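You operate a simulated robot arm through the tools that you are given. There is no shell and no other tool. Be economical: measure what you need, move in short steps, check, and stop when the job is done.

You are at the controls of a simulated robot arm. One attempt, no reset.

TASK
Swap the white mains plug for the 15 V adapter, with the grey strip switched off.
Fine: lay the plug on the clamp-on shelf, switch the strip on again, leave the other plugs in.

It is judged by the outcome, as a careful person would: the job done as asked, and still so three seconds after it is handed in. It fails if anything else is knocked over, pushed out of place, dropped, spilled or broken.

THE ROBOT
A 6-joint arm with a fingered hand, hanging from a carriage that runs on a gantry, over the field with the corners [-239, 128.1], [-239.9, 0.1], [20.1, -1.9], [21, 126.1] (x, y) and turns from -6.475 to 5.515 rad about z. Base frame: it is fixed where the carriage stands at the start and does not move with it; the origin is on the floor, on the carriage's upright axis, x ahead of it, y to its left, z up; the surface under the hand at the start is at about z = 74. Lengths are in cm, angles in rad, forces in N, time in s.
With the tool pointing down near the work surface it reaches from about 10 to 56 cm from the robot's upright axis, wherever it stands. Its first joint turns from -2.897 to 2.897 rad. Places, roughly: black mains plug (4x4x5 cm) [70, -20, 80]; red mains plug (4x4x5 cm) [80, -20, 80]; socket by the grey strip's switch [60, -20, 80]; switch of the grey mains strip [50, -20, 80]; top of the clamp-on shelf [70, -30, 70]; white mains plug (4x4x5 cm) [60, -20, 80]. Payload 4 kg.
The tool frame sits at the grasp point between the pads (the TCP): z along the fingers, y along the line on which they close. The tips reach 3 cm beyond it. The gripper opens to 10.4 cm. The gripper's body begins 3.5 cm behind the TCP. The gripper is a hand of 5 fingers: y runs from the thumb to the fingers, the wrist lies at [-1.5, -11.3, -19] in the tool frame, and closing takes about 1.5 s.
Orientation is that of the tool frame in the base frame, as [roll, pitch, yaw] about the fixed x, y, z axes, in that order (R = Rz(yaw) Ry(pitch) Rx(roll)). With the fingers straight down and the wrist toward the robot, the tool's x, y and z point along [0, 1, 0], [1, 0, 0] and [0, 0, -1] of the base frame.

THE INTERFACE
- The arm moves only by the tool apply_moves. Its argument "commands" is a list of rows, each a list of 6 numbers: the shift along the base's x, y, z in cm, then the turn, a rotation vector about the base's x, y, z in rad. In form: [[tx, ty, tz, wx, wy, wz], ...]. A call has 1 to 10 rows; each row is the pose to reach, as a shift and turn from the pose commanded when the call began. "hand" is the finger opening in cm, from 0 to 10.4, set as the call begins (left out, the last holds). Each row takes 0.2 s and may step no farther than 5 cm and 0.15 rad from the row before; otherwise, or with a gripper value out of range, the whole call is refused. Where a pose cannot be reached the arm comes as near as it can. A force on the tool above 40 N (or 10 N above the force at the start of the call, whichever is more), or a blocked arm, ends the call early, and 0.2 s more pass. The fingers move at their own pace (about 4.5 cm/s each) and stop on an object; they squeeze with about 22 N. The grip force told is the motor's: it shows also when the fingers shut on nothing. Time passes only in rows, and 0.2 s behind the last, so rows that repeat a pose let the fingers close. The reply holds the time, the measured pose of the TCP, the force on the tool along the base axes, the opening and the grip force, in the units named above and with some noise, with the torque about the TCP (base axes, N m) and any sound that the robot's microphone picked up, and new pictures: "pictures" is both (left out), scene, wrist or none.
- Cameras (640 x 400 px; columns grow to the right, rows downward): "scene" is now at [26.07, -2.84, 171.99]; the picture's right is [-0.46, -0.89, 0.00], its down [-0.80, 0.41, -0.43] and it looks along [0.38, -0.20, -0.90] (base axes); focal length 264 px, centre (320, 200). "wrist" rides on the gripper at [6, -8.3, -12] in the tool frame; the picture's right is [-0.79, 0.29, -0.54], its down [-0.56, -0.71, 0.44] and it looks along [-0.26, 0.65, 0.72] (tool axes); focal length 234 px, centre (320, 200). There is no depth. A picture from a camera that has moved, and an enlarged one, comes with that camera's place and axes in the base frame and with its lens. The place of the scene camera against the robot may be out by one fixed shift of up to 2.5 cm in any direction.
- move_column(by): slides the trunk up (or, below 0, down) by that many cm; the arm and the scene camera ride with it, the base frame stays. It gives what a move gives, with no picture.
- base_move(legs): drives the robot by 1 to 6 legs, each [ahead, left, turn to the left] in cm, cm and rad, along the robot's own axes; the way and the turn of a leg run together, so that a leg with both is an arc; at most 150 cm and 3.142 rad a leg. The arm and the cameras ride along, it lands a little off, and it stops where it bumps. It keeps to its track: a leg is cut to what the track allows. It gives what a move gives, and a new picture of the scene camera.
- move_fingers(index, middle, ring, little, thumb_bend, thumb_turn): sets how far each is bent, from 0 (flat) to 1 (curled in); at 0.3 the hand is open as for a grip, at 0.7 the pads meet at the TCP. One left out holds its place. A second passes; each finger stops where it meets its share of the squeeze, and holds until it gets a number again. A gripper value or a shape takes the hand back. It gives what a move gives, with no picture; readings hold the bend of each and the force on index, middle, ring, little, thumb and palm. thumb_turn goes from beside the hand (0) to across from the fingers (1), as for a grip.
- preshape(shape): the hand has 5 fingers and takes this shape, open, in about a second: jaw (thumb against the fingers, like two jaws); tri (thumb and two fingers); tip (a fingertip pinch); poke (one finger out to press); point (the index stretched); flat (the hand flat); cup (the hand cupped); fist (a fist). The gripper value then closes the fingers along that shape, each until it touches; the sizes above hold for jaw. It gives what a move gives, with no picture.
- pan_tilt(pan, tilt): turns the head with the scene camera to pan (to the left, within 2.705 rad either way) and tilt (down, from -0.506 to 1.204), counted from straight ahead of the robot. It gives what a move gives, and a new picture of the scene camera.
- zoom(camera, box): a new picture of the part [left, top, right, bottom] of that camera's present view, enlarged. It takes no simulated time.
- hand_in(): hands the job in; it is judged then, once.

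Go step by step. Nothing tells you exact positions but the pictures and the camera data: compare them with the known pose of the tool, close in by small moves and look again before you grip or let go. The budget is 120 turns and 260 pictures, counting those below and the enlarged ones. Unless the task says otherwise, let go and move clear before handing in, and close with one line.

The tools are called after ">>>" as a command line: name --pt "numbers of a row" for each row, then --argument value for the rest, lists and objects as JSON in quotes. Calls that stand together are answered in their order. apply_moves: Moves the arm, as the interface text tells. Its arguments: {"type":"object","properties":{"commands":{"type":"array"},"hand":{"type":"number"},"pictures":{"type":"string","enum":["both","scene","wrist","none"]}},"required":["commands"]} The other tools are called the same way: move_column (by) slides the trunk up or down; preshape (shape) gives the hand a shape; move_fingers (index, middle, ring, little, thumb_bend, thumb_turn) moves the fingers one by one; base_move (legs) drives the base; pan_tilt (pan, tilt) turns the head that bears the scene camera; zoom (camera, box) takes an enlarged picture of a part of a camera's view; hand_in () hands the job in.

At the start:

```text
clock: 0.0
tcp_pos: [45.89, -22.36, 106.36]
tcp_rot: [3.141, -0.001, 1.572]
ft_force: [1.0, 0.0, 0.5]
moment: [0.02, 0.0, 0.0]
gripper_width: 10.38
gripper_force: 0.0
shape: jaw
bend: [0.3, 0.3, 0.3, 0.3, 0.3, 0.97]
finger forces: [0.0, 0.1, 0.0, 0.1, 0.0, 0.1]
trunk travel left (down, up): [-47.2, 12.6]
robot x, y, heading: [-0.21, 0.08, 0.001]
head pan, tilt: [-0.476, 1.129]
```

scene: 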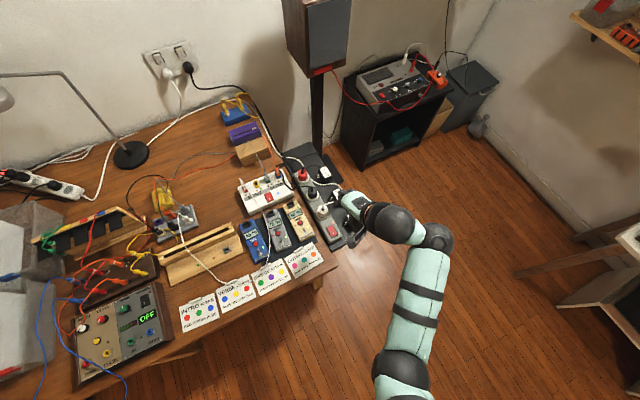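
wrist: 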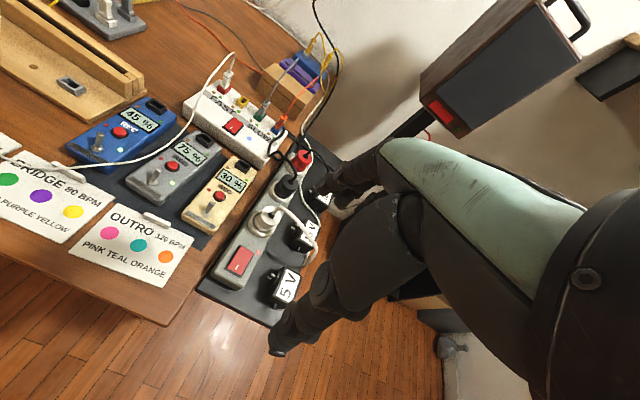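

I see the grey strip at the desk's right edge with a red switch, a white plug, a black one and a red one, and black adapters (5 V, others) on the shelf beside it. I'll zoom in to tell them apart.

>>> zoom --camera "wrist" --box '[180, 120, 360, 340]'

>>> zoom --camera "scene" --box '[230, 130, 390, 260]'

```text
1.82 times, centred on (270, 230) of wrist
camera zoom: at [37.47, -16.29, 118.19], right [0.29, -0.79, 0.54], down [-0.71, -0.56, -0.44], along [0.65, -0.26, -0.72], focal length 426 px, centre (411, 146)
```

zoom: 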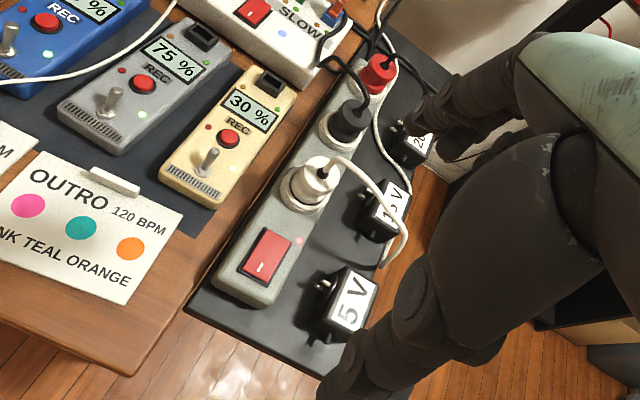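

```text
3.08 times, centred on (310, 195) of scene
camera zoom: at [26.07, -2.84, 171.99], right [-0.46, -0.89, 0.0], down [-0.8, 0.41, -0.43], along [0.38, -0.2, -0.9], focal length 811 px, centre (351, 215)
```

zoom: 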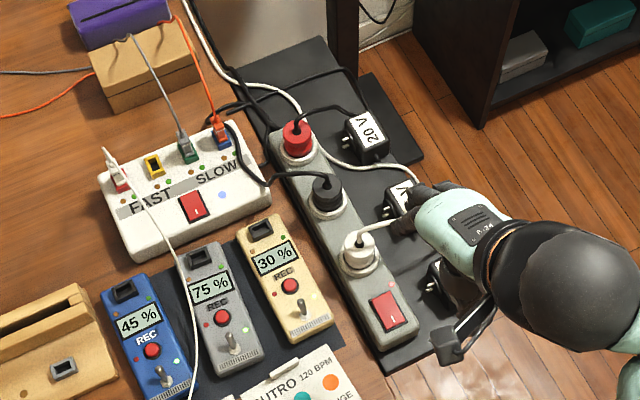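

The strip runs along x at y≈-21.4: the switch is near x 51.5, the white plug 59, black 67.6 and red 76. The adapters lie on the shelf at y≈-31 (5 V, 15 V, 20 V). I'll move the arm aside for a clear view.

>>> apply_moves --pt "-3 4 0 0 0 0" --pt "-6 8 0 0 0 0" --pt "-9 12 0 0 0 0" --pt "-12 16 0 0 0 0" --pt "-14 20 0 0 0 0" --pictures "both"

>>> zoom --camera "scene" --box '[260, 140, 380, 260]'

```text
clock: 1.2
tcp_pos: [31.79, -2.02, 105.59]
tcp_rot: [3.138, 0.001, 1.568]
ft_force: [0.4, -0.4, -0.3]
moment: [0.01, 0.01, 0.03]
gripper_width: 10.38
gripper_force: 0.1
shape: jaw
bend: [0.3, 0.3, 0.3, 0.3, 0.3, 0.97]
finger forces: [0.0, 0.0, 0.0, 0.0, 0.0, 0.0]
out of reach, approached as far as the arm can: row 1, 2, 3, 4, 5
trunk travel left (down, up): [-47.2, 12.6]
robot x, y, heading: [0.26, 0.08, 0.001]
head pan, tilt: [-0.476, 1.129]
camera scene: at [26.08, -2.85, 171.99], right [-0.46, -0.89, 0.0], down [-0.8, 0.41, -0.43], along [0.38, -0.2, -0.9], focal length 264 px, centre (320, 200)
camera wrist: at [23.42, 4.1, 117.41], right [0.29, -0.79, 0.55], down [-0.7, -0.56, -0.44], along [0.65, -0.26, -0.71], focal length 234 px, centre (320, 200)
```

scene: 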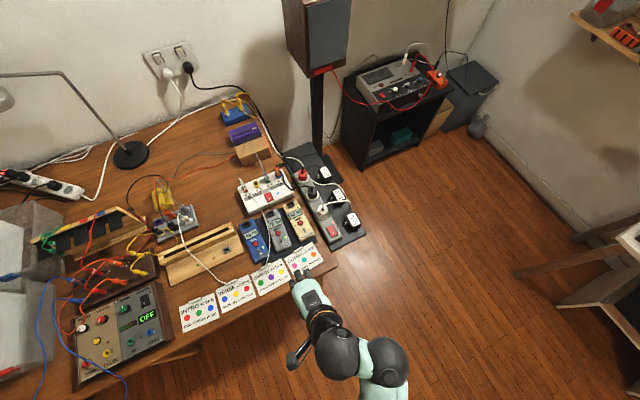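
wrist: 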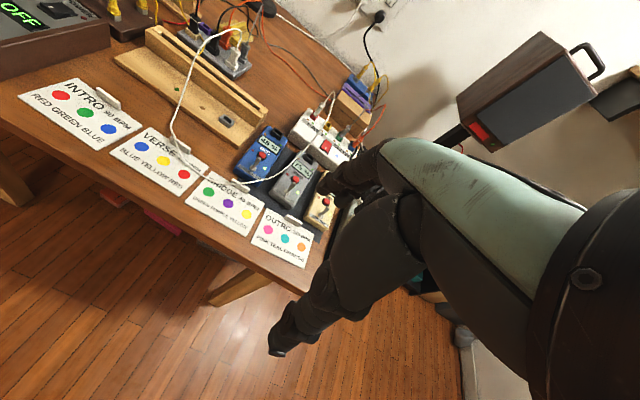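

```text
3.33 times, centred on (320, 200) of scene
camera zoom: at [26.08, -2.85, 171.99], right [-0.46, -0.89, 0.0], down [-0.8, 0.41, -0.43], along [0.38, -0.2, -0.9], focal length 879 px, centre (320, 200)
```

zoom: 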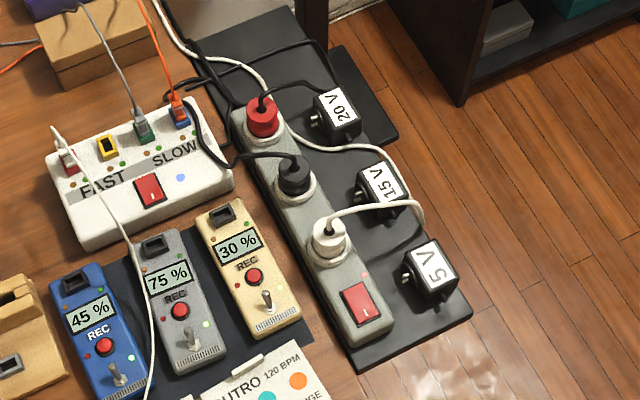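

The scene agrees with the wrist view: 5 V at (52.4,-31.4), 15 V at (64.2,-31.5), 20 V at (76,-31.7), with pins facing the strip. The 15 V is too far from here, so I'll drive the carriage ahead.

>>> base_move --legs '[[19.5, -1.5, 0]]'

>>> preshape --shape "poke"

>>> zoom --camera "scene" --box '[200, 160, 460, 400]'

>>> zoom --camera "wrist" --box '[0, 0, 640, 400]'

```text
clock: 2.8
tcp_pos: [51.36, -3.67, 105.59]
tcp_rot: [3.138, 0.003, 1.568]
ft_force: [0.0, 0.6, -0.6]
moment: [0.0, 0.0, 0.02]
gripper_width: 10.37
gripper_force: 0.2
shape: jaw
bend: [0.3, 0.3, 0.3, 0.3, 0.3, 0.97]
finger forces: [0.0, 0.1, 0.1, 0.1, 0.0, 0.0]
trunk travel left (down, up): [-47.2, 12.6]
robot x, y, heading: [19.53, -1.6, -0.002]
head pan, tilt: [-0.476, 1.129]
camera scene: at [45.63, -4.41, 171.99], right [-0.46, -0.89, 0.0], down [-0.8, 0.42, -0.43], along [0.38, -0.2, -0.9], focal length 264 px, centre (320, 200)
```

scene: 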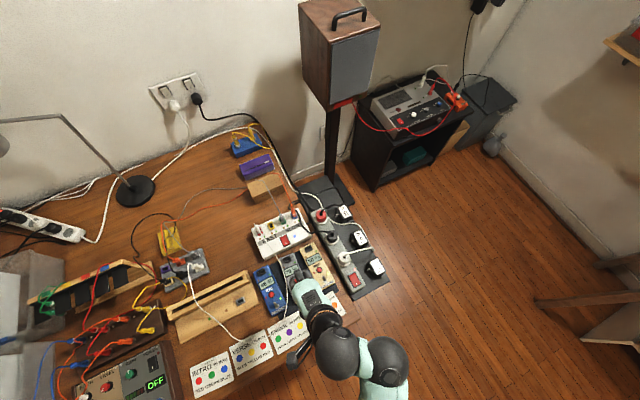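

```text
clock: 3.7
tcp_pos: [51.36, -3.68, 105.42]
tcp_rot: [3.137, 0.001, 1.567]
ft_force: [-0.3, -0.7, 0.0]
moment: [-0.02, 0.0, -0.03]
gripper_width: 0.01
gripper_force: 0.0
shape: poke
bend: [0.7, 0.7, 0.99, 0.99, 1.0, 1.0]
finger forces: [0.1, 0.0, 0.0, 0.0, 0.0, 0.0]
trunk travel left (down, up): [-47.2, 12.6]
robot x, y, heading: [19.68, -1.51, -0.0]
head pan, tilt: [-0.476, 1.129]
```

```text
1.67 times, centred on (330, 280) of scene
camera zoom: at [45.63, -4.41, 171.99], right [-0.46, -0.89, 0.0], down [-0.8, 0.42, -0.43], along [0.38, -0.2, -0.9], focal length 440 px, centre (303, 67)
```

zoom: 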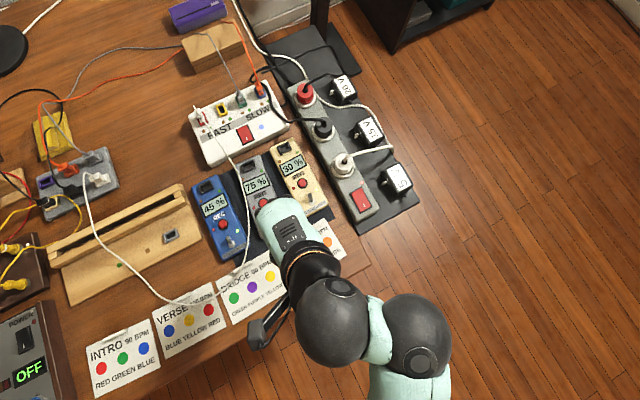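

```text
1.00 times, centred on (320, 200) of wrist (not enlarged: the box is as wide or as high as the picture)
camera zoom: at [43.02, 2.5, 117.39], right [0.28, -0.79, 0.55], down [-0.71, -0.56, -0.44], along [0.65, -0.26, -0.71], focal length 234 px, centre (320, 200)
```

zoom: 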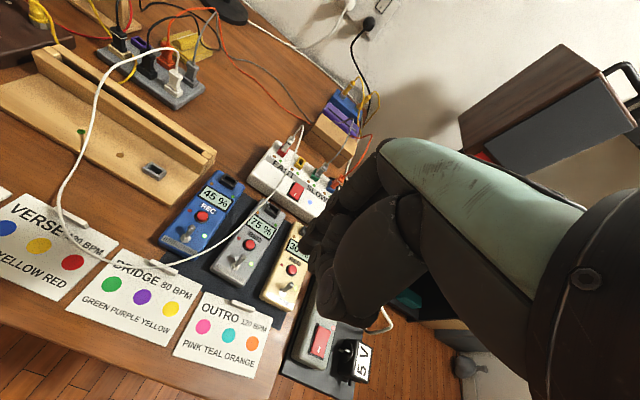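

The carriage is in place. I'll bring the poking finger above the switch and look closely at the rocker.

>>> apply_moves --pt "0 -4.5 -1 0 0 0" --pt "0 -9 -3 0 0 0" --pt "0 -13.5 -6 0 0 0" --pt "0 -17.5 -9 0 0 0" --pt "0 -17.5 -12 0 0 0" --pt "0 -17.5 -13 0 0 0" --pictures "both"

>>> zoom --camera "wrist" --box '[180, 160, 400, 360]'

>>> zoom --camera "scene" --box '[280, 180, 400, 300]'

```text
refused: row 3 steps farther than a row can; nothing moved
```

```text
2.00 times, centred on (290, 260) of wrist
camera zoom: at [43.02, 2.5, 117.39], right [0.28, -0.79, 0.55], down [-0.71, -0.56, -0.44], along [0.65, -0.26, -0.71], focal length 468 px, centre (380, 80)
```

zoom: 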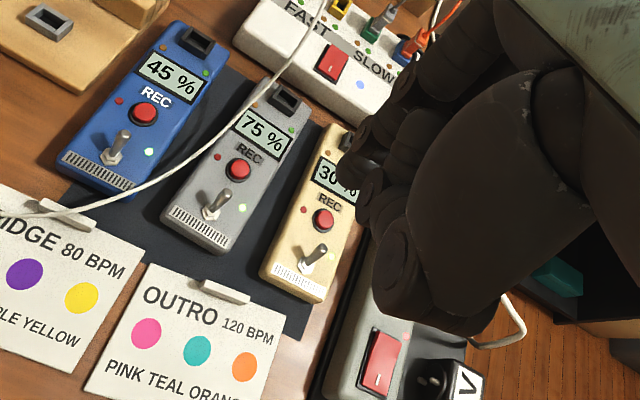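

```text
3.33 times, centred on (340, 240) of scene
camera zoom: at [45.63, -4.41, 171.99], right [-0.46, -0.89, 0.0], down [-0.8, 0.42, -0.43], along [0.38, -0.2, -0.9], focal length 879 px, centre (253, 67)
```

zoom: 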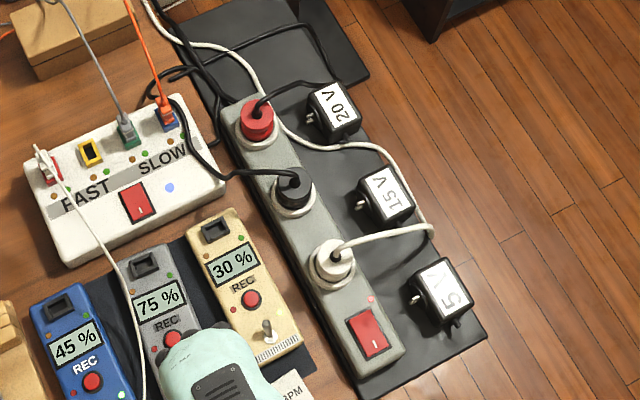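

The step limit caught me; I'll go again with smaller rows.

>>> apply_moves --pt "0 -4 -1 0 0 0" --pt "0 -8 -3 0 0 0" --pt "0 -12 -5 0 0 0" --pt "0 -16 -7 0 0 0" --pt "0 -17.5 -10 0 0 0" --pt "0 -17.5 -13 0 0 0" --pictures "both"

>>> zoom --camera "wrist" --box '[180, 160, 400, 360]'

>>> zoom --camera "scene" --box '[280, 180, 400, 300]'

```text
clock: 5.1
tcp_pos: [51.52, -21.25, 92.47]
tcp_rot: [3.138, 0.004, 1.568]
ft_force: [0.4, 0.2, -0.3]
moment: [0.04, 0.01, -0.03]
gripper_width: 0.01
gripper_force: 0.1
shape: poke
bend: [0.7, 0.7, 0.99, 0.99, 1.0, 1.0]
finger forces: [0.0, 0.0, 0.0, 0.1, 0.1, 0.0]
out of reach, approached as far as the arm can: row 1
trunk travel left (down, up): [-47.2, 12.6]
robot x, y, heading: [19.67, -1.57, -0.003]
head pan, tilt: [-0.476, 1.129]
camera scene: at [45.63, -4.42, 171.99], right [-0.46, -0.89, 0.0], down [-0.8, 0.42, -0.43], along [0.38, -0.2, -0.9], focal length 264 px, centre (320, 200)
camera wrist: at [43.18, -15.12, 104.33], right [0.28, -0.79, 0.55], down [-0.71, -0.56, -0.44], along [0.65, -0.26, -0.71], focal length 234 px, centre (320, 200)
```

scene: 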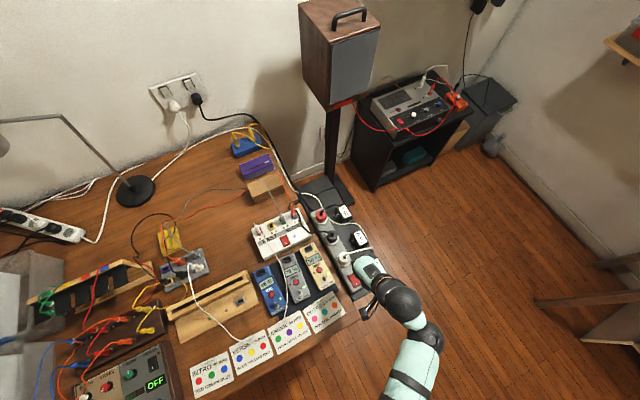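
wrist: 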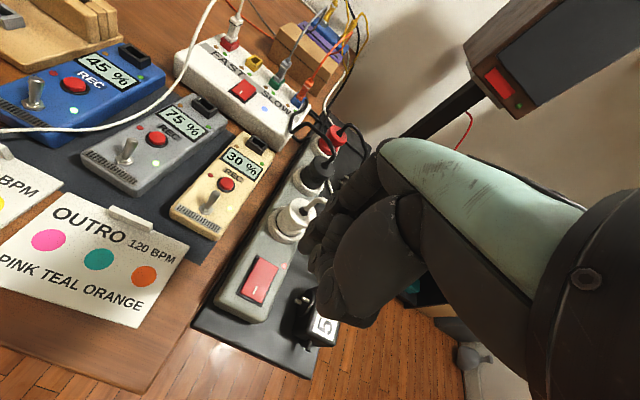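

```text
2.00 times, centred on (290, 260) of wrist
camera zoom: at [43.18, -15.12, 104.33], right [0.28, -0.79, 0.55], down [-0.71, -0.56, -0.44], along [0.65, -0.26, -0.71], focal length 468 px, centre (380, 80)
```

zoom: 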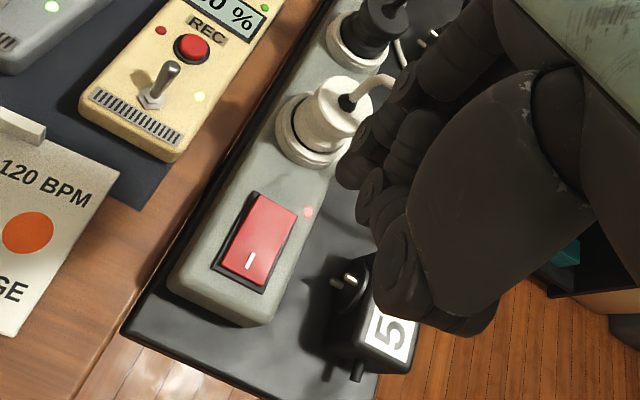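

```text
3.33 times, centred on (340, 240) of scene
camera zoom: at [45.63, -4.42, 171.99], right [-0.46, -0.89, 0.0], down [-0.8, 0.42, -0.43], along [0.38, -0.2, -0.9], focal length 879 px, centre (253, 67)
```

zoom: 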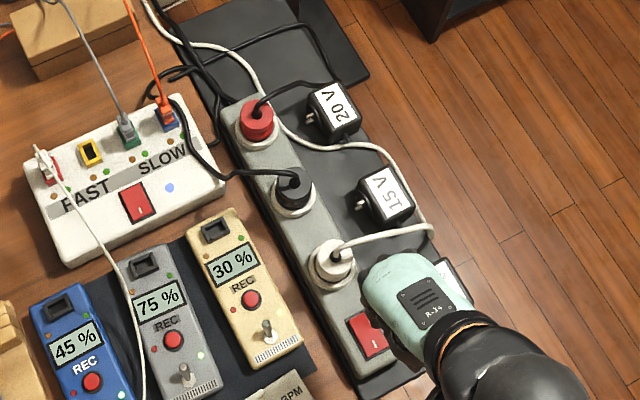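

The rocker spans x≈49.8–54.1 at y≈-21.4 with "I" at the near end, and the pilot light is lit. I'll go above its far end and descend.

>>> apply_moves --pt "1 0 -2 0 0 0" --pt "1.9 0 -5 0 0 0" --pt "1.9 0 -7.5 0 0 0" --pictures "none"

>>> zoom --camera "wrist" --box '[180, 160, 400, 360]'

>>> zoom --camera "scene" --box '[300, 220, 400, 300]'

```text
clock: 5.9
tcp_pos: [53.34, -21.3, 85.0]
tcp_rot: [3.137, 0.002, 1.568]
ft_force: [1.2, -0.4, -0.2]
moment: [-0.01, 0.0, 0.02]
gripper_width: 0.0
gripper_force: 0.0
shape: poke
bend: [0.7, 0.7, 0.99, 0.99, 1.0, 1.0]
finger forces: [0.0, 0.0, 0.0, 0.0, 0.1, 0.0]
trunk travel left (down, up): [-47.2, 12.6]
robot x, y, heading: [19.54, -1.79, 0.003]
head pan, tilt: [-0.476, 1.129]
```

```text
2.00 times, centred on (290, 260) of wrist
camera zoom: at [44.96, -15.12, 96.94], right [0.28, -0.79, 0.55], down [-0.71, -0.56, -0.44], along [0.65, -0.26, -0.71], focal length 468 px, centre (380, 80)
```

zoom: 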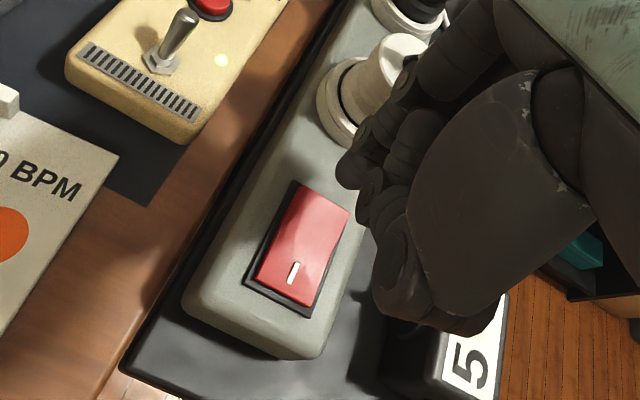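

```text
5.00 times, centred on (350, 260) of scene
camera zoom: at [45.63, -4.41, 171.99], right [-0.46, -0.89, 0.0], down [-0.8, 0.42, -0.43], along [0.38, -0.2, -0.9], focal length 1318 px, centre (170, -100)
```

zoom: 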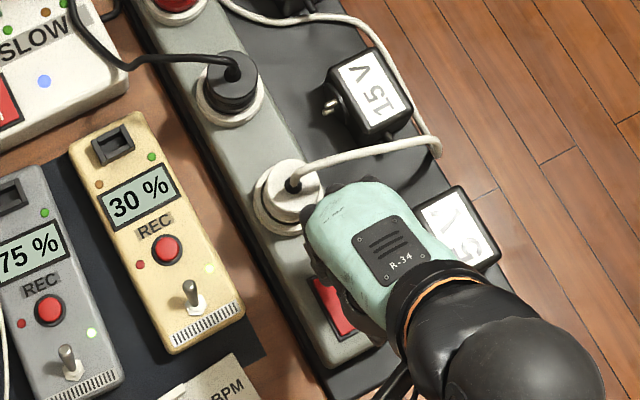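

The fingertip is about 3 cm above the far half of the rocker. I'll press down slowly.

>>> apply_moves --pt "0.1 0 -1 0 0 0" --pt "0.1 0 -2 0 0 0" --pt "0.1 0 -2.5 0 0 0" --pt "0.1 0 -3 0 0 0" --pt "0.1 0 -3.4 0 0 0" --pictures "none"

>>> zoom --camera "wrist" --box '[180, 160, 400, 360]'

```text
clock: 7.1
tcp_pos: [53.36, -21.27, 81.65]
tcp_rot: [3.138, 0.002, 1.568]
ft_force: [-0.2, -0.5, -0.7]
moment: [0.0, 0.01, -0.03]
gripper_width: 0.02
gripper_force: 0.1
shape: poke
bend: [0.7, 0.7, 0.99, 0.99, 1.0, 1.0]
finger forces: [0.1, 0.0, 0.1, 0.1, 0.0, 0.1]
trunk travel left (down, up): [-47.2, 12.6]
robot x, y, heading: [19.93, -1.13, -0.0]
head pan, tilt: [-0.476, 1.129]
```

```text
2.00 times, centred on (290, 260) of wrist
camera zoom: at [45.0, -14.98, 93.5], right [0.28, -0.79, 0.55], down [-0.71, -0.56, -0.44], along [0.65, -0.26, -0.71], focal length 468 px, centre (380, 80)
```

zoom: 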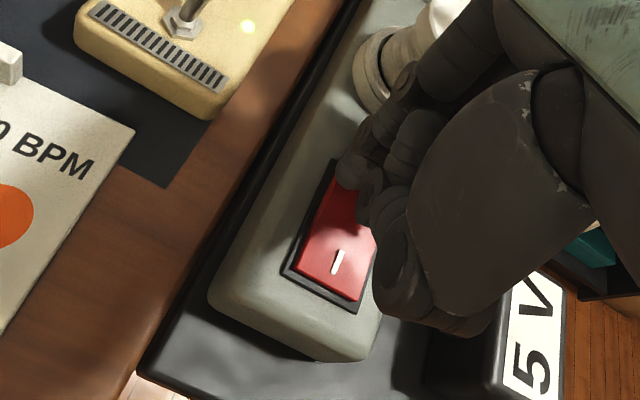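

The fingertip hovers just over the rocker's far half. I'll continue down in fine steps.

>>> apply_moves --pt "0 0 -0.3 0 0 0" --pt "0 0 -0.6 0 0 0" --pt "0 0 -0.9 0 0 0" --pt "0 0 -1.2 0 0 0" --pt "0 0 -1.5 0 0 0" --pictures "none"

>>> zoom --camera "wrist" --box '[180, 160, 400, 360]'

```text
clock: 8.0
tcp_pos: [53.88, -21.32, 81.13]
tcp_rot: [3.123, 0.009, 1.57]
ft_force: [0.0, 3.2, 20.1]
moment: [-0.1, 0.03, -0.01]
gripper_width: 0.0
gripper_force: 0.0
shape: poke
bend: [0.7, 0.7, 0.99, 0.99, 1.0, 1.0]
finger forces: [0.0, 19.4, 0.0, 0.1, 0.1, 0.1]
trunk travel left (down, up): [-47.2, 12.6]
robot x, y, heading: [19.53, -1.33, -0.002]
head pan, tilt: [-0.476, 1.129]
heard: click
stopped in row 4: the force on the tool passed its limit at 45 N (the readings are from after the stop); the commanded pose is now the measured one
```

```text
2.00 times, centred on (290, 260) of wrist
camera zoom: at [45.39, -15.1, 92.85], right [0.28, -0.78, 0.55], down [-0.7, -0.56, -0.44], along [0.66, -0.26, -0.7], focal length 468 px, centre (380, 80)
```

zoom: 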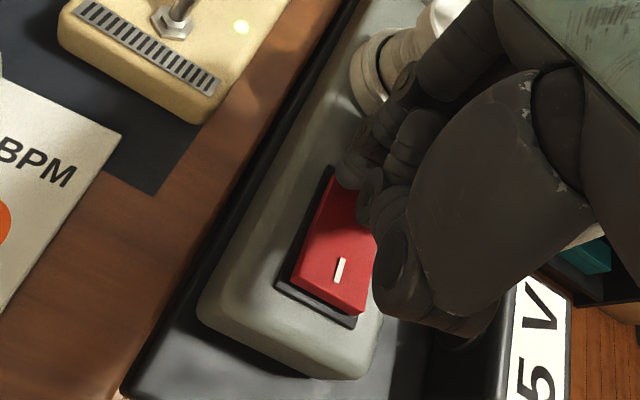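

It clicked: the "I" end is now up and the far end is down. I'll lift, check the pilot light and form a pinch.

>>> apply_moves --pt "0 0 4 0 0 0" --pt "0 0 8 0 0 0" --pt "0 0 13 0 0 0" --pt "0 0 18 0 0 0" --pictures "none"

>>> preshape --shape "tri"

>>> zoom --camera "wrist" --box '[160, 100, 480, 300]'

>>> zoom --camera "scene" --box '[300, 200, 400, 300]'

```text
clock: 9.0
tcp_pos: [53.72, -21.32, 98.81]
tcp_rot: [3.131, 0.007, 1.569]
ft_force: [-0.1, 0.0, -0.4]
moment: [-0.02, -0.03, 0.02]
gripper_width: 0.0
gripper_force: 0.1
shape: poke
bend: [0.7, 0.7, 0.99, 0.99, 1.0, 1.0]
finger forces: [0.1, 0.0, 0.1, 0.0, 0.1, 0.1]
trunk travel left (down, up): [-47.2, 12.6]
robot x, y, heading: [19.64, -1.42, -0.003]
head pan, tilt: [-0.476, 1.129]
```

```text
clock: 9.9
tcp_pos: [53.77, -21.28, 98.79]
tcp_rot: [3.13, 0.005, 1.568]
ft_force: [-0.1, 0.2, 0.5]
moment: [-0.02, -0.03, -0.02]
gripper_width: 10.4
gripper_force: 0.1
shape: tri
bend: [0.3, 0.3, 0.99, 0.99, 0.3, 0.97]
finger forces: [0.0, 0.0, 0.1, 0.0, 0.0, 0.0]
trunk travel left (down, up): [-47.2, 12.6]
robot x, y, heading: [19.41, -1.57, 0.002]
head pan, tilt: [-0.476, 1.129]
```

```text
2.00 times, centred on (320, 200) of wrist
camera zoom: at [45.27, -15.04, 110.59], right [0.28, -0.79, 0.55], down [-0.7, -0.56, -0.44], along [0.65, -0.26, -0.71], focal length 468 px, centre (320, 200)
```

zoom: 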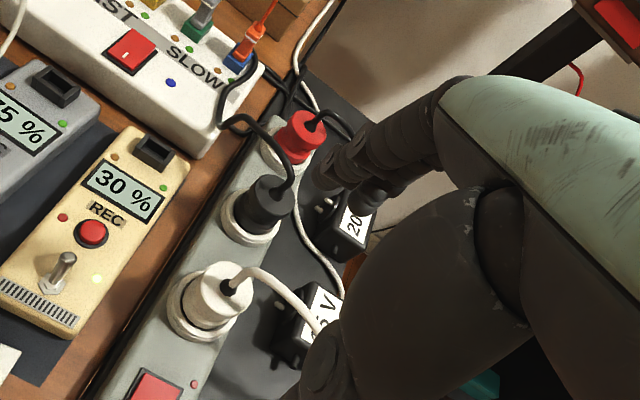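

```text
4.00 times, centred on (350, 250) of scene
camera zoom: at [45.63, -4.4, 171.99], right [-0.46, -0.89, 0.0], down [-0.8, 0.42, -0.43], along [0.38, -0.2, -0.9], focal length 1055 px, centre (200, 0)
```

zoom: 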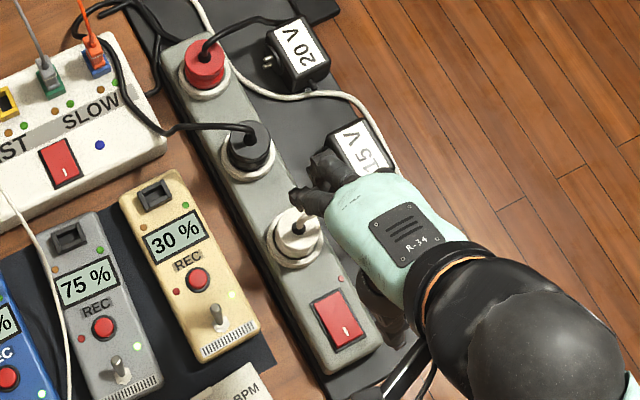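

The pilot light is dark, so the strip is off. I'll zoom on the plug to judge how far it stands out of its socket.

>>> zoom --camera "wrist" --box '[220, 210, 320, 290]'

>>> zoom --camera "scene" --box '[335, 230, 385, 270]'

```text
5.00 times, centred on (270, 250) of wrist
camera zoom: at [45.27, -15.04, 110.59], right [0.28, -0.79, 0.55], down [-0.7, -0.56, -0.44], along [0.65, -0.26, -0.71], focal length 1171 px, centre (570, -50)
```

zoom: 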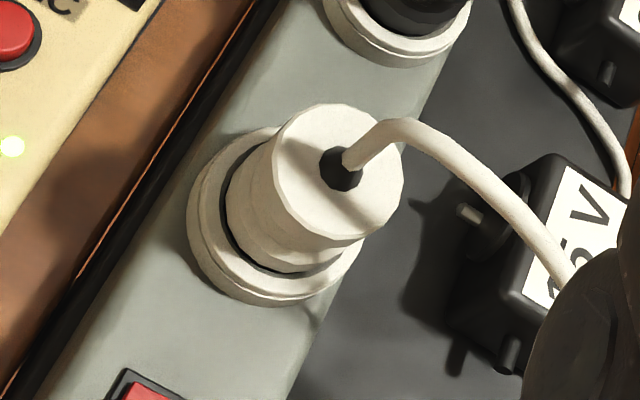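

```text
10.00 times, centred on (360, 250) of scene
camera zoom: at [45.63, -4.4, 171.99], right [-0.46, -0.89, 0.0], down [-0.8, 0.42, -0.43], along [0.38, -0.2, -0.9], focal length 2637 px, centre (-80, -300)
```

zoom: 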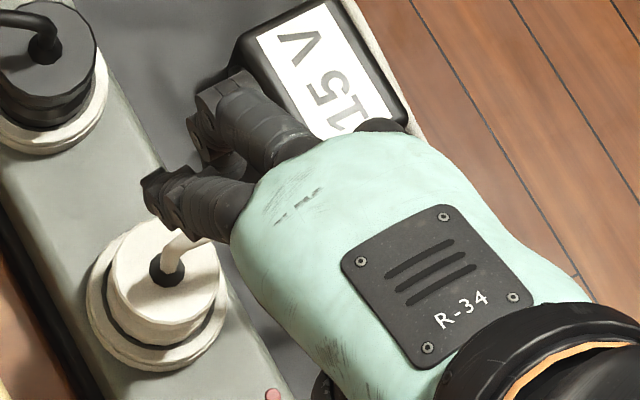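

The plug is a ~3.8 cm cylinder at (60.4,-21.85), with its top at z≈81, about 3 cm above the collar. I'll go above it with the fingers part-closed so they clear the black plug.

>>> apply_moves --pt "3 -0.3 0 0 0 0" --pt "6.6 -0.6 0 0 0 0" --pt "6.6 -0.6 -4 0 0 0" --pt "6.6 -0.6 -8 0 0 0" --pt "6.6 -0.6 -10 0 0 0" --pt "6.6 -0.6 -10 0 0 0" --hand 7.2 --pictures "none"

>>> zoom --camera "wrist" --box '[200, 120, 420, 320]'

>>> zoom --camera "scene" --box '[310, 200, 390, 270]'

```text
clock: 11.3
tcp_pos: [60.28, -21.89, 89.05]
tcp_rot: [3.129, 0.007, 1.568]
ft_force: [0.7, 0.0, 0.1]
moment: [-0.01, 0.01, -0.02]
gripper_width: 7.21
gripper_force: 0.1
shape: tri
bend: [0.27, 0.37, 0.99, 0.99, 0.59, 0.99]
finger forces: [0.0, 0.1, 0.0, 0.1, 0.1, 0.0]
trunk travel left (down, up): [-47.2, 12.6]
robot x, y, heading: [19.71, -1.59, -0.002]
head pan, tilt: [-0.476, 1.129]
```

```text
2.00 times, centred on (310, 220) of wrist
camera zoom: at [51.85, -15.59, 100.85], right [0.28, -0.79, 0.55], down [-0.7, -0.56, -0.44], along [0.66, -0.26, -0.71], focal length 468 px, centre (340, 160)
```

zoom: 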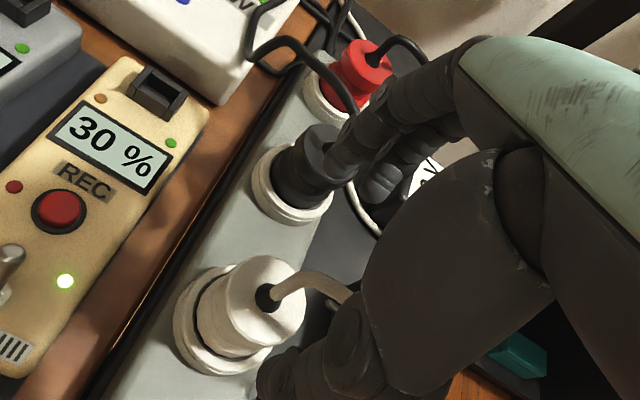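

```text
5.71 times, centred on (350, 235) of scene
camera zoom: at [45.63, -4.4, 171.99], right [-0.46, -0.89, 0.0], down [-0.8, 0.42, -0.43], along [0.38, -0.2, -0.9], focal length 1507 px, centre (149, 0)
```

zoom: 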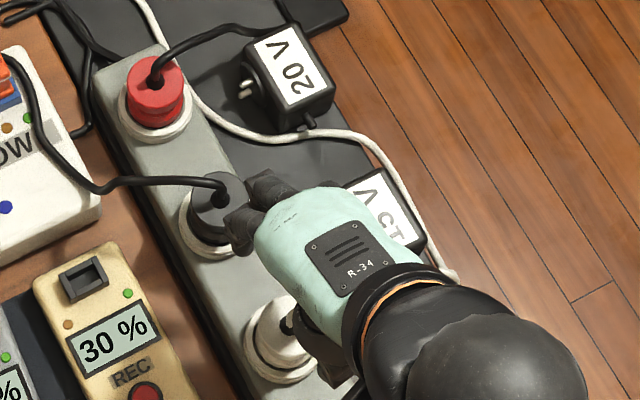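

Fingers straddle the plug with clearance to the black one. I'll descend to grip height.

>>> apply_moves --pt "0.1 0 -2 0 0 0" --pt "0.1 0 -4 0 0 0" --pt "0.1 0 -5.5 0 0 0" --pt "0.1 0 -6.6 0 0 0" --pictures "none"

>>> zoom --camera "wrist" --box '[200, 120, 420, 320]'

>>> zoom --camera "scene" --box '[310, 200, 390, 270]'

```text
clock: 12.3
tcp_pos: [60.23, -21.83, 82.3]
tcp_rot: [3.129, 0.01, 1.572]
ft_force: [-0.4, -1.2, -0.1]
moment: [0.02, 0.02, -0.01]
gripper_width: 7.22
gripper_force: 0.0
shape: tri
bend: [0.27, 0.37, 0.99, 0.99, 0.59, 0.99]
finger forces: [0.0, 0.1, 0.1, 0.1, 0.0, 0.1]
trunk travel left (down, up): [-47.2, 12.6]
robot x, y, heading: [19.41, -1.4, -0.002]
head pan, tilt: [-0.476, 1.129]
```

```text
2.00 times, centred on (310, 220) of wrist
camera zoom: at [51.8, -15.59, 94.16], right [0.28, -0.79, 0.55], down [-0.7, -0.56, -0.44], along [0.66, -0.26, -0.71], focal length 468 px, centre (340, 160)
```

zoom: 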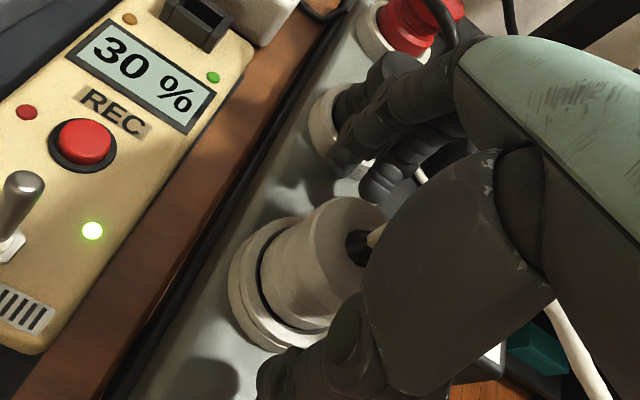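

```text
5.71 times, centred on (350, 235) of scene
camera zoom: at [45.63, -4.4, 171.99], right [-0.46, -0.89, 0.0], down [-0.8, 0.42, -0.43], along [0.38, -0.2, -0.9], focal length 1507 px, centre (149, 0)
```

zoom: 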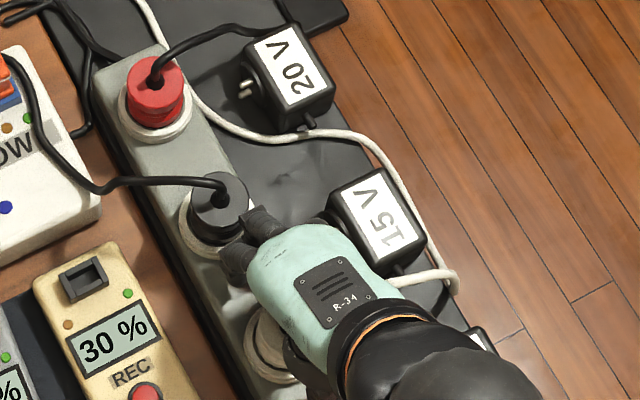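

Index and middle are between the white and black plugs and the thumb is on the near side. I'll close now.

>>> apply_moves --pt "0 0 0 0 0 0" --pt "0 0 0 0 0 0" --pt "0 0 0 0 0 0" --pt "0 0 0 0 0 0" --pt "0 0 0 0 0 0" --pt "0 0 0 0 0 0" --hand 2.5 --pictures "none"

>>> zoom --camera "wrist" --box '[200, 120, 420, 320]'

```text
clock: 13.7
tcp_pos: [60.12, -21.73, 82.44]
tcp_rot: [3.13, 0.005, 1.57]
ft_force: [-2.2, 0.0, 0.5]
moment: [-0.03, 0.07, -0.03]
gripper_width: 2.68
gripper_force: 21.5
shape: tri
bend: [0.74, 0.59, 1.0, 1.0, 0.74, 1.0]
finger forces: [9.3, 8.6, 0.0, 0.0, 20.3, 0.0]
trunk travel left (down, up): [-47.2, 12.6]
robot x, y, heading: [19.83, -1.94, 0.001]
head pan, tilt: [-0.476, 1.129]
```

```text
2.00 times, centred on (310, 220) of wrist
camera zoom: at [51.74, -15.6, 94.16], right [0.28, -0.79, 0.55], down [-0.7, -0.56, -0.44], along [0.65, -0.26, -0.71], focal length 468 px, centre (340, 160)
```

zoom: 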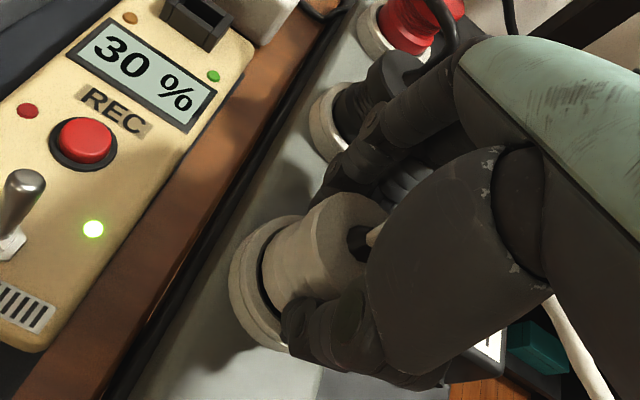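

Gripped with balanced forces. I'll pull straight up slowly.

>>> apply_moves --pt "0 0 0.4 0 0 0" --pt "0 0 0.8 0 0 0" --pt "0 0 1.2 0 0 0" --pt "0 0 1.8 0 0 0" --pt "0 0 2.6 0 0 0" --pictures "none"

>>> zoom --camera "wrist" --box '[200, 120, 420, 320]'

```text
clock: 14.9
tcp_pos: [60.29, -21.88, 84.99]
tcp_rot: [3.129, 0.005, 1.569]
ft_force: [-0.8, 0.1, -1.3]
moment: [-0.02, 0.02, 0.02]
gripper_width: 2.59
gripper_force: 21.9
shape: tri
bend: [0.73, 0.59, 1.0, 1.0, 0.74, 1.0]
finger forces: [10.6, 9.9, 0.0, 0.1, 20.0, 0.0]
trunk travel left (down, up): [-47.2, 12.6]
robot x, y, heading: [19.44, -1.42, -0.003]
head pan, tilt: [-0.476, 1.129]
```

```text
2.00 times, centred on (310, 220) of wrist
camera zoom: at [51.8, -15.61, 96.73], right [0.28, -0.79, 0.55], down [-0.7, -0.56, -0.44], along [0.65, -0.26, -0.71], focal length 468 px, centre (340, 160)
```

zoom: 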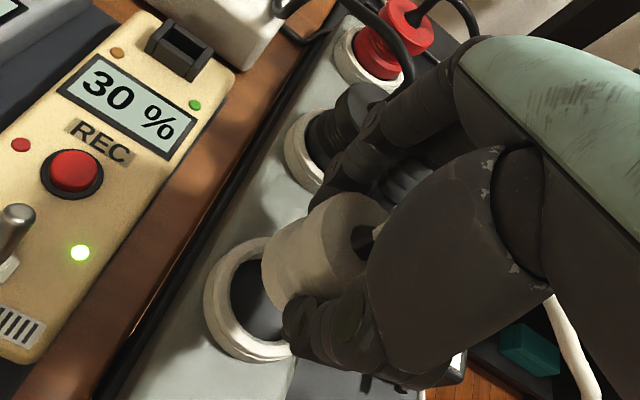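

The plug is out. I'll lift it well clear and inspect the hold and the shelf.

>>> apply_moves --pt "0 0 3 0 0 0" --pt "-1 0 7 0 0 0" --pt "-1 0 11 0 0 0" --pt "-1 0 15 0 0 0" --pictures "both"

>>> zoom --camera "scene" --box '[290, 180, 410, 300]'

>>> zoom --camera "wrist" --box '[200, 120, 420, 320]'

```text
clock: 15.9
tcp_pos: [59.31, -21.83, 99.71]
tcp_rot: [3.131, 0.008, 1.571]
ft_force: [-0.9, 0.6, -1.0]
moment: [-0.01, -0.02, -0.02]
gripper_width: 2.62
gripper_force: 21.9
shape: tri
bend: [0.73, 0.59, 1.0, 1.0, 0.74, 1.0]
finger forces: [11.0, 9.6, 0.0, 0.0, 19.7, 0.0]
trunk travel left (down, up): [-47.2, 12.6]
robot x, y, heading: [19.74, -1.54, 0.0]
head pan, tilt: [-0.476, 1.129]
camera scene: at [45.63, -4.4, 171.98], right [-0.46, -0.89, 0.0], down [-0.8, 0.42, -0.43], along [0.38, -0.2, -0.9], focal length 264 px, centre (320, 200)
camera wrist: at [50.84, -15.69, 111.61], right [0.28, -0.79, 0.55], down [-0.7, -0.56, -0.44], along [0.65, -0.26, -0.71], focal length 234 px, centre (320, 200)
```

scene: 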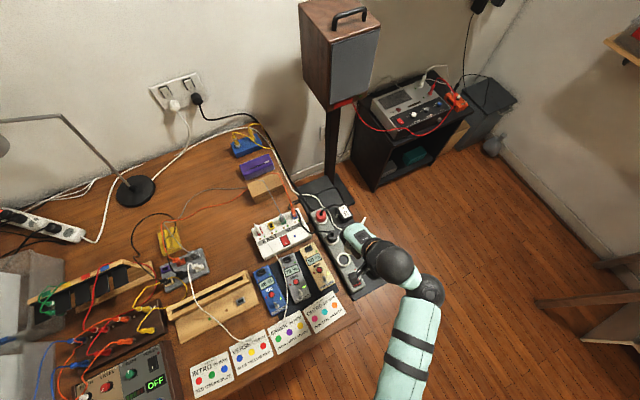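
wrist: 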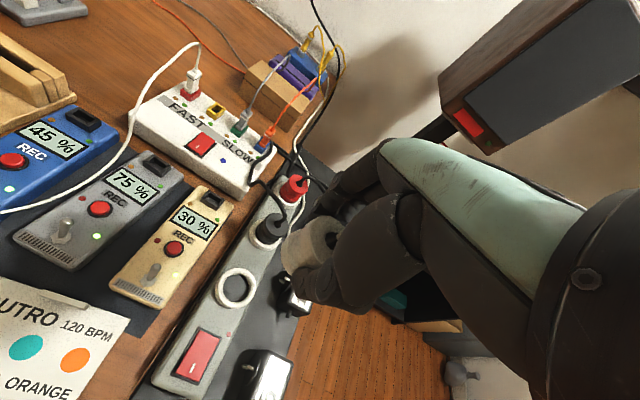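

```text
3.33 times, centred on (350, 240) of scene
camera zoom: at [45.63, -4.4, 171.98], right [-0.46, -0.89, 0.0], down [-0.8, 0.42, -0.43], along [0.38, -0.2, -0.9], focal length 879 px, centre (220, 67)
```

zoom: 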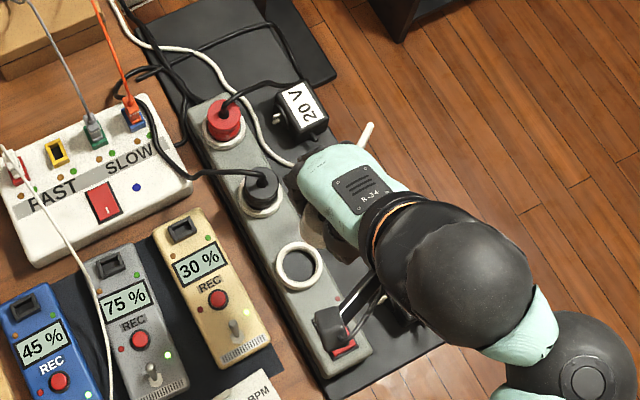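

```text
2.00 times, centred on (310, 220) of wrist
camera zoom: at [50.84, -15.69, 111.61], right [0.28, -0.79, 0.55], down [-0.7, -0.56, -0.44], along [0.65, -0.26, -0.71], focal length 468 px, centre (340, 160)
```

zoom: 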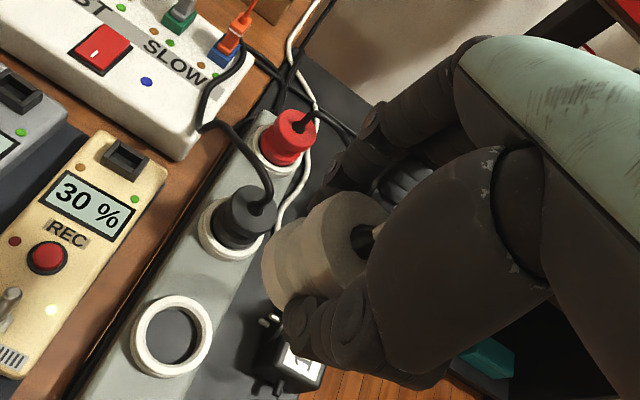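

The empty socket ring is at about (60.2,-21.5) and the plug is held firmly. I'll carry it out past the shelf edge in the air, then tilt the hand so the fingers point toward +y and the plug lies level.

>>> apply_moves --pt "-0.5 -4 0 0 0 0" --pt "-1 -8 0 0.1 0 0" --pt "-1.5 -12 0 0.2 0 0" --pt "-1.9 -15 0 0.34 0 0" --pt "-1.9 -16 0 0.48 0 0" --pt "-1.9 -16 0 0.62 0 0" --pt "-1.9 -16 0 0.76 0 0" --pictures "both"

```text
clock: 17.5
tcp_pos: [55.78, -33.63, 102.54]
tcp_rot: [3.135, -0.746, 1.556]
ft_force: [-0.3, 0.3, -0.5]
moment: [-0.03, 0.01, -0.02]
gripper_width: 2.61
gripper_force: 21.9
shape: tri
bend: [0.73, 0.59, 1.0, 1.0, 0.74, 1.0]
finger forces: [11.4, 9.8, 0.1, 0.0, 19.4, 0.0]
out of reach, approached as far as the arm can: row 6, 7
trunk travel left (down, up): [-47.2, 12.6]
robot x, y, heading: [19.35, -1.29, 0.003]
head pan, tilt: [-0.476, 1.129]
camera scene: at [45.63, -4.4, 172.0], right [-0.46, -0.89, 0.0], down [-0.8, 0.42, -0.43], along [0.38, -0.2, -0.9], focal length 264 px, centre (320, 200)
camera wrist: at [47.27, -37.05, 115.43], right [0.27, -0.95, -0.14], down [-0.7, -0.1, -0.7], along [0.66, 0.29, -0.7], focal length 234 px, centre (320, 200)
```

scene: 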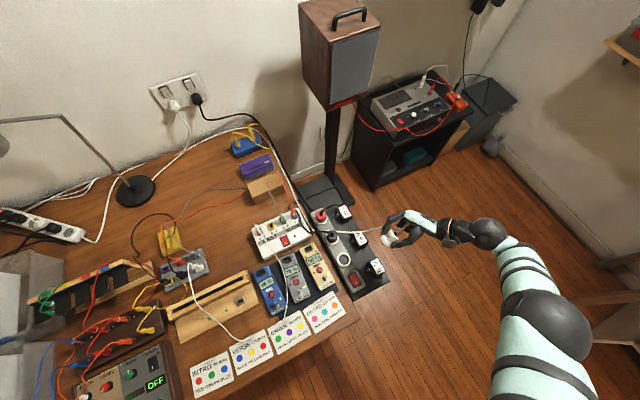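
wrist: 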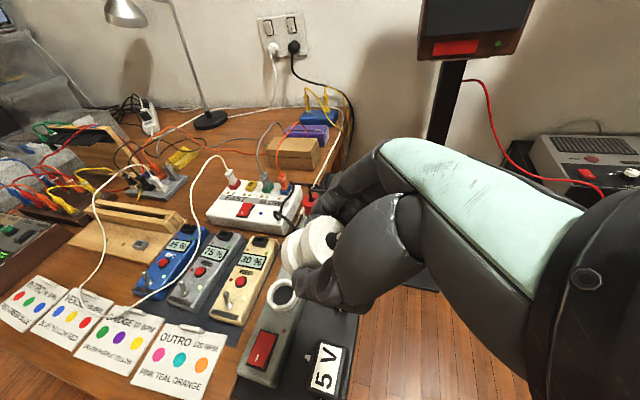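

Reach is limiting here. I'll lower the trunk, so the shoulder sits nearer the work, and see whether the tilt pose becomes reachable.

>>> move_column --by -12

>>> apply_moves --pt "0 -2 2 0 0 0" --pt "0 -4 4 0.05 0 0" --pt "0 -4 4 0.2 0 0" --pictures "scene"

```text
clock: 19.0
tcp_pos: [55.84, -33.52, 90.49]
tcp_rot: [3.135, -0.748, 1.557]
ft_force: [-0.8, 0.1, -0.4]
moment: [0.01, -0.03, 0.02]
gripper_width: 2.6
gripper_force: 21.7
shape: tri
bend: [0.73, 0.59, 1.0, 1.0, 0.74, 1.0]
finger forces: [11.4, 9.9, 0.1, 0.0, 19.4, 0.1]
trunk travel left (down, up): [-35.2, 24.6]
robot x, y, heading: [19.26, -1.75, -0.006]
head pan, tilt: [-0.476, 1.129]
```

```text
clock: 19.8
tcp_pos: [55.61, -38.0, 93.77]
tcp_rot: [-3.098, -0.741, 1.429]
ft_force: [-0.3, -0.8, -0.8]
moment: [0.02, 0.05, 0.0]
gripper_width: 2.59
gripper_force: 22.3
shape: tri
bend: [0.73, 0.59, 1.0, 1.0, 0.74, 1.0]
finger forces: [11.4, 9.8, 0.0, 0.0, 19.3, 0.0]
out of reach, approached as far as the arm can: row 1, 2, 3
trunk travel left (down, up): [-35.2, 24.6]
robot x, y, heading: [19.75, -1.38, -0.003]
head pan, tilt: [-0.476, 1.129]
camera scene: at [45.63, -4.39, 159.99], right [-0.46, -0.89, 0.0], down [-0.8, 0.42, -0.43], along [0.38, -0.2, -0.9], focal length 264 px, centre (320, 200)
```

scene: 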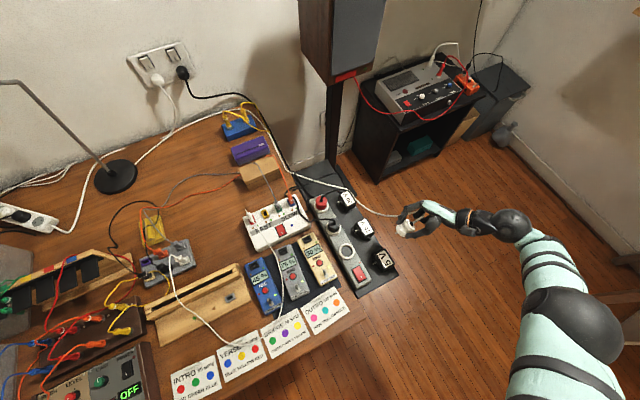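

With full extension I get about 43° of tilt. Yawing the hand clockwise brings the wrist closer to the robot, which should allow more tilt; the plug is round, so a slanted lie is fine.

>>> apply_moves --pt "0.5 0.5 0 0 0 -0.14" --pt "1 1 0 0 0 -0.28" --pt "1.5 1.5 0 0 0 -0.42" --pt "1.8 1.5 0 0 0 -0.5" --pictures "none"

>>> apply_moves --pt "0 0 0 0.12 -0.07 0" --pt "0 0 0 0.24 -0.13 0" --pt "0 0 0 0.36 -0.2 0" --pt "0 0 0 0.48 -0.26 0" --pictures "both"

```text
clock: 20.8
tcp_pos: [58.01, -36.56, 93.09]
tcp_rot: [-3.098, -0.744, 0.926]
ft_force: [0.5, 1.3, -1.3]
moment: [0.02, -0.01, 0.02]
gripper_width: 2.57
gripper_force: 21.3
shape: tri
bend: [0.73, 0.59, 1.0, 1.0, 0.74, 1.0]
finger forces: [11.8, 10.3, 0.0, 0.0, 19.2, 0.1]
out of reach, approached as far as the arm can: row 1, 2, 3, 4
trunk travel left (down, up): [-35.2, 24.6]
robot x, y, heading: [19.38, -1.43, -0.003]
head pan, tilt: [-0.476, 1.129]
```

```text
clock: 21.8
tcp_pos: [57.98, -35.91, 93.35]
tcp_rot: [-2.845, -1.273, 0.703]
ft_force: [0.6, 1.5, -1.5]
moment: [-0.01, -0.01, -0.06]
gripper_width: 2.59
gripper_force: 22.2
shape: tri
bend: [0.73, 0.59, 1.0, 1.0, 0.74, 1.0]
finger forces: [11.9, 10.9, 0.0, 0.0, 19.2, 0.0]
out of reach, approached as far as the arm can: row 1, 2, 3, 4
trunk travel left (down, up): [-35.2, 24.6]
robot x, y, heading: [19.36, -1.42, 0.001]
head pan, tilt: [-0.476, 1.129]
camera scene: at [45.6, -4.31, 159.96], right [-0.46, -0.89, 0.0], down [-0.8, 0.42, -0.43], along [0.38, -0.2, -0.9], focal length 264 px, centre (320, 200)
camera wrist: at [46.3, -39.81, 103.2], right [-0.21, -0.75, -0.63], down [-0.49, 0.64, -0.6], along [0.84, 0.18, -0.5], focal length 234 px, centre (320, 200)
```

scene: 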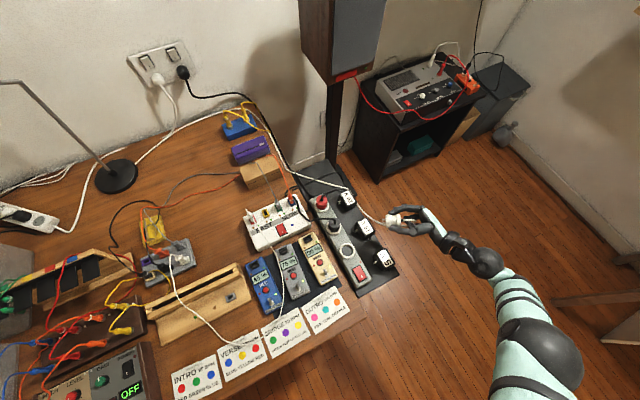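
wrist: 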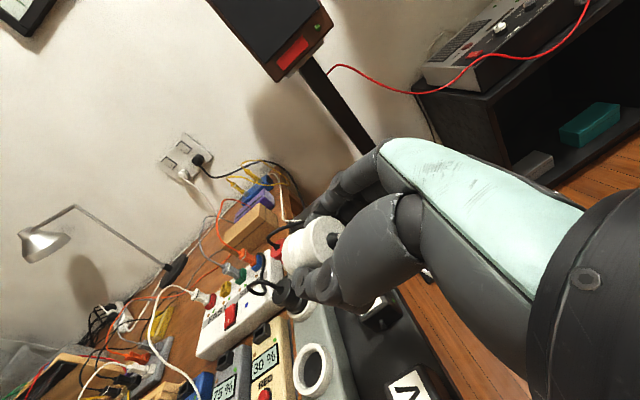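

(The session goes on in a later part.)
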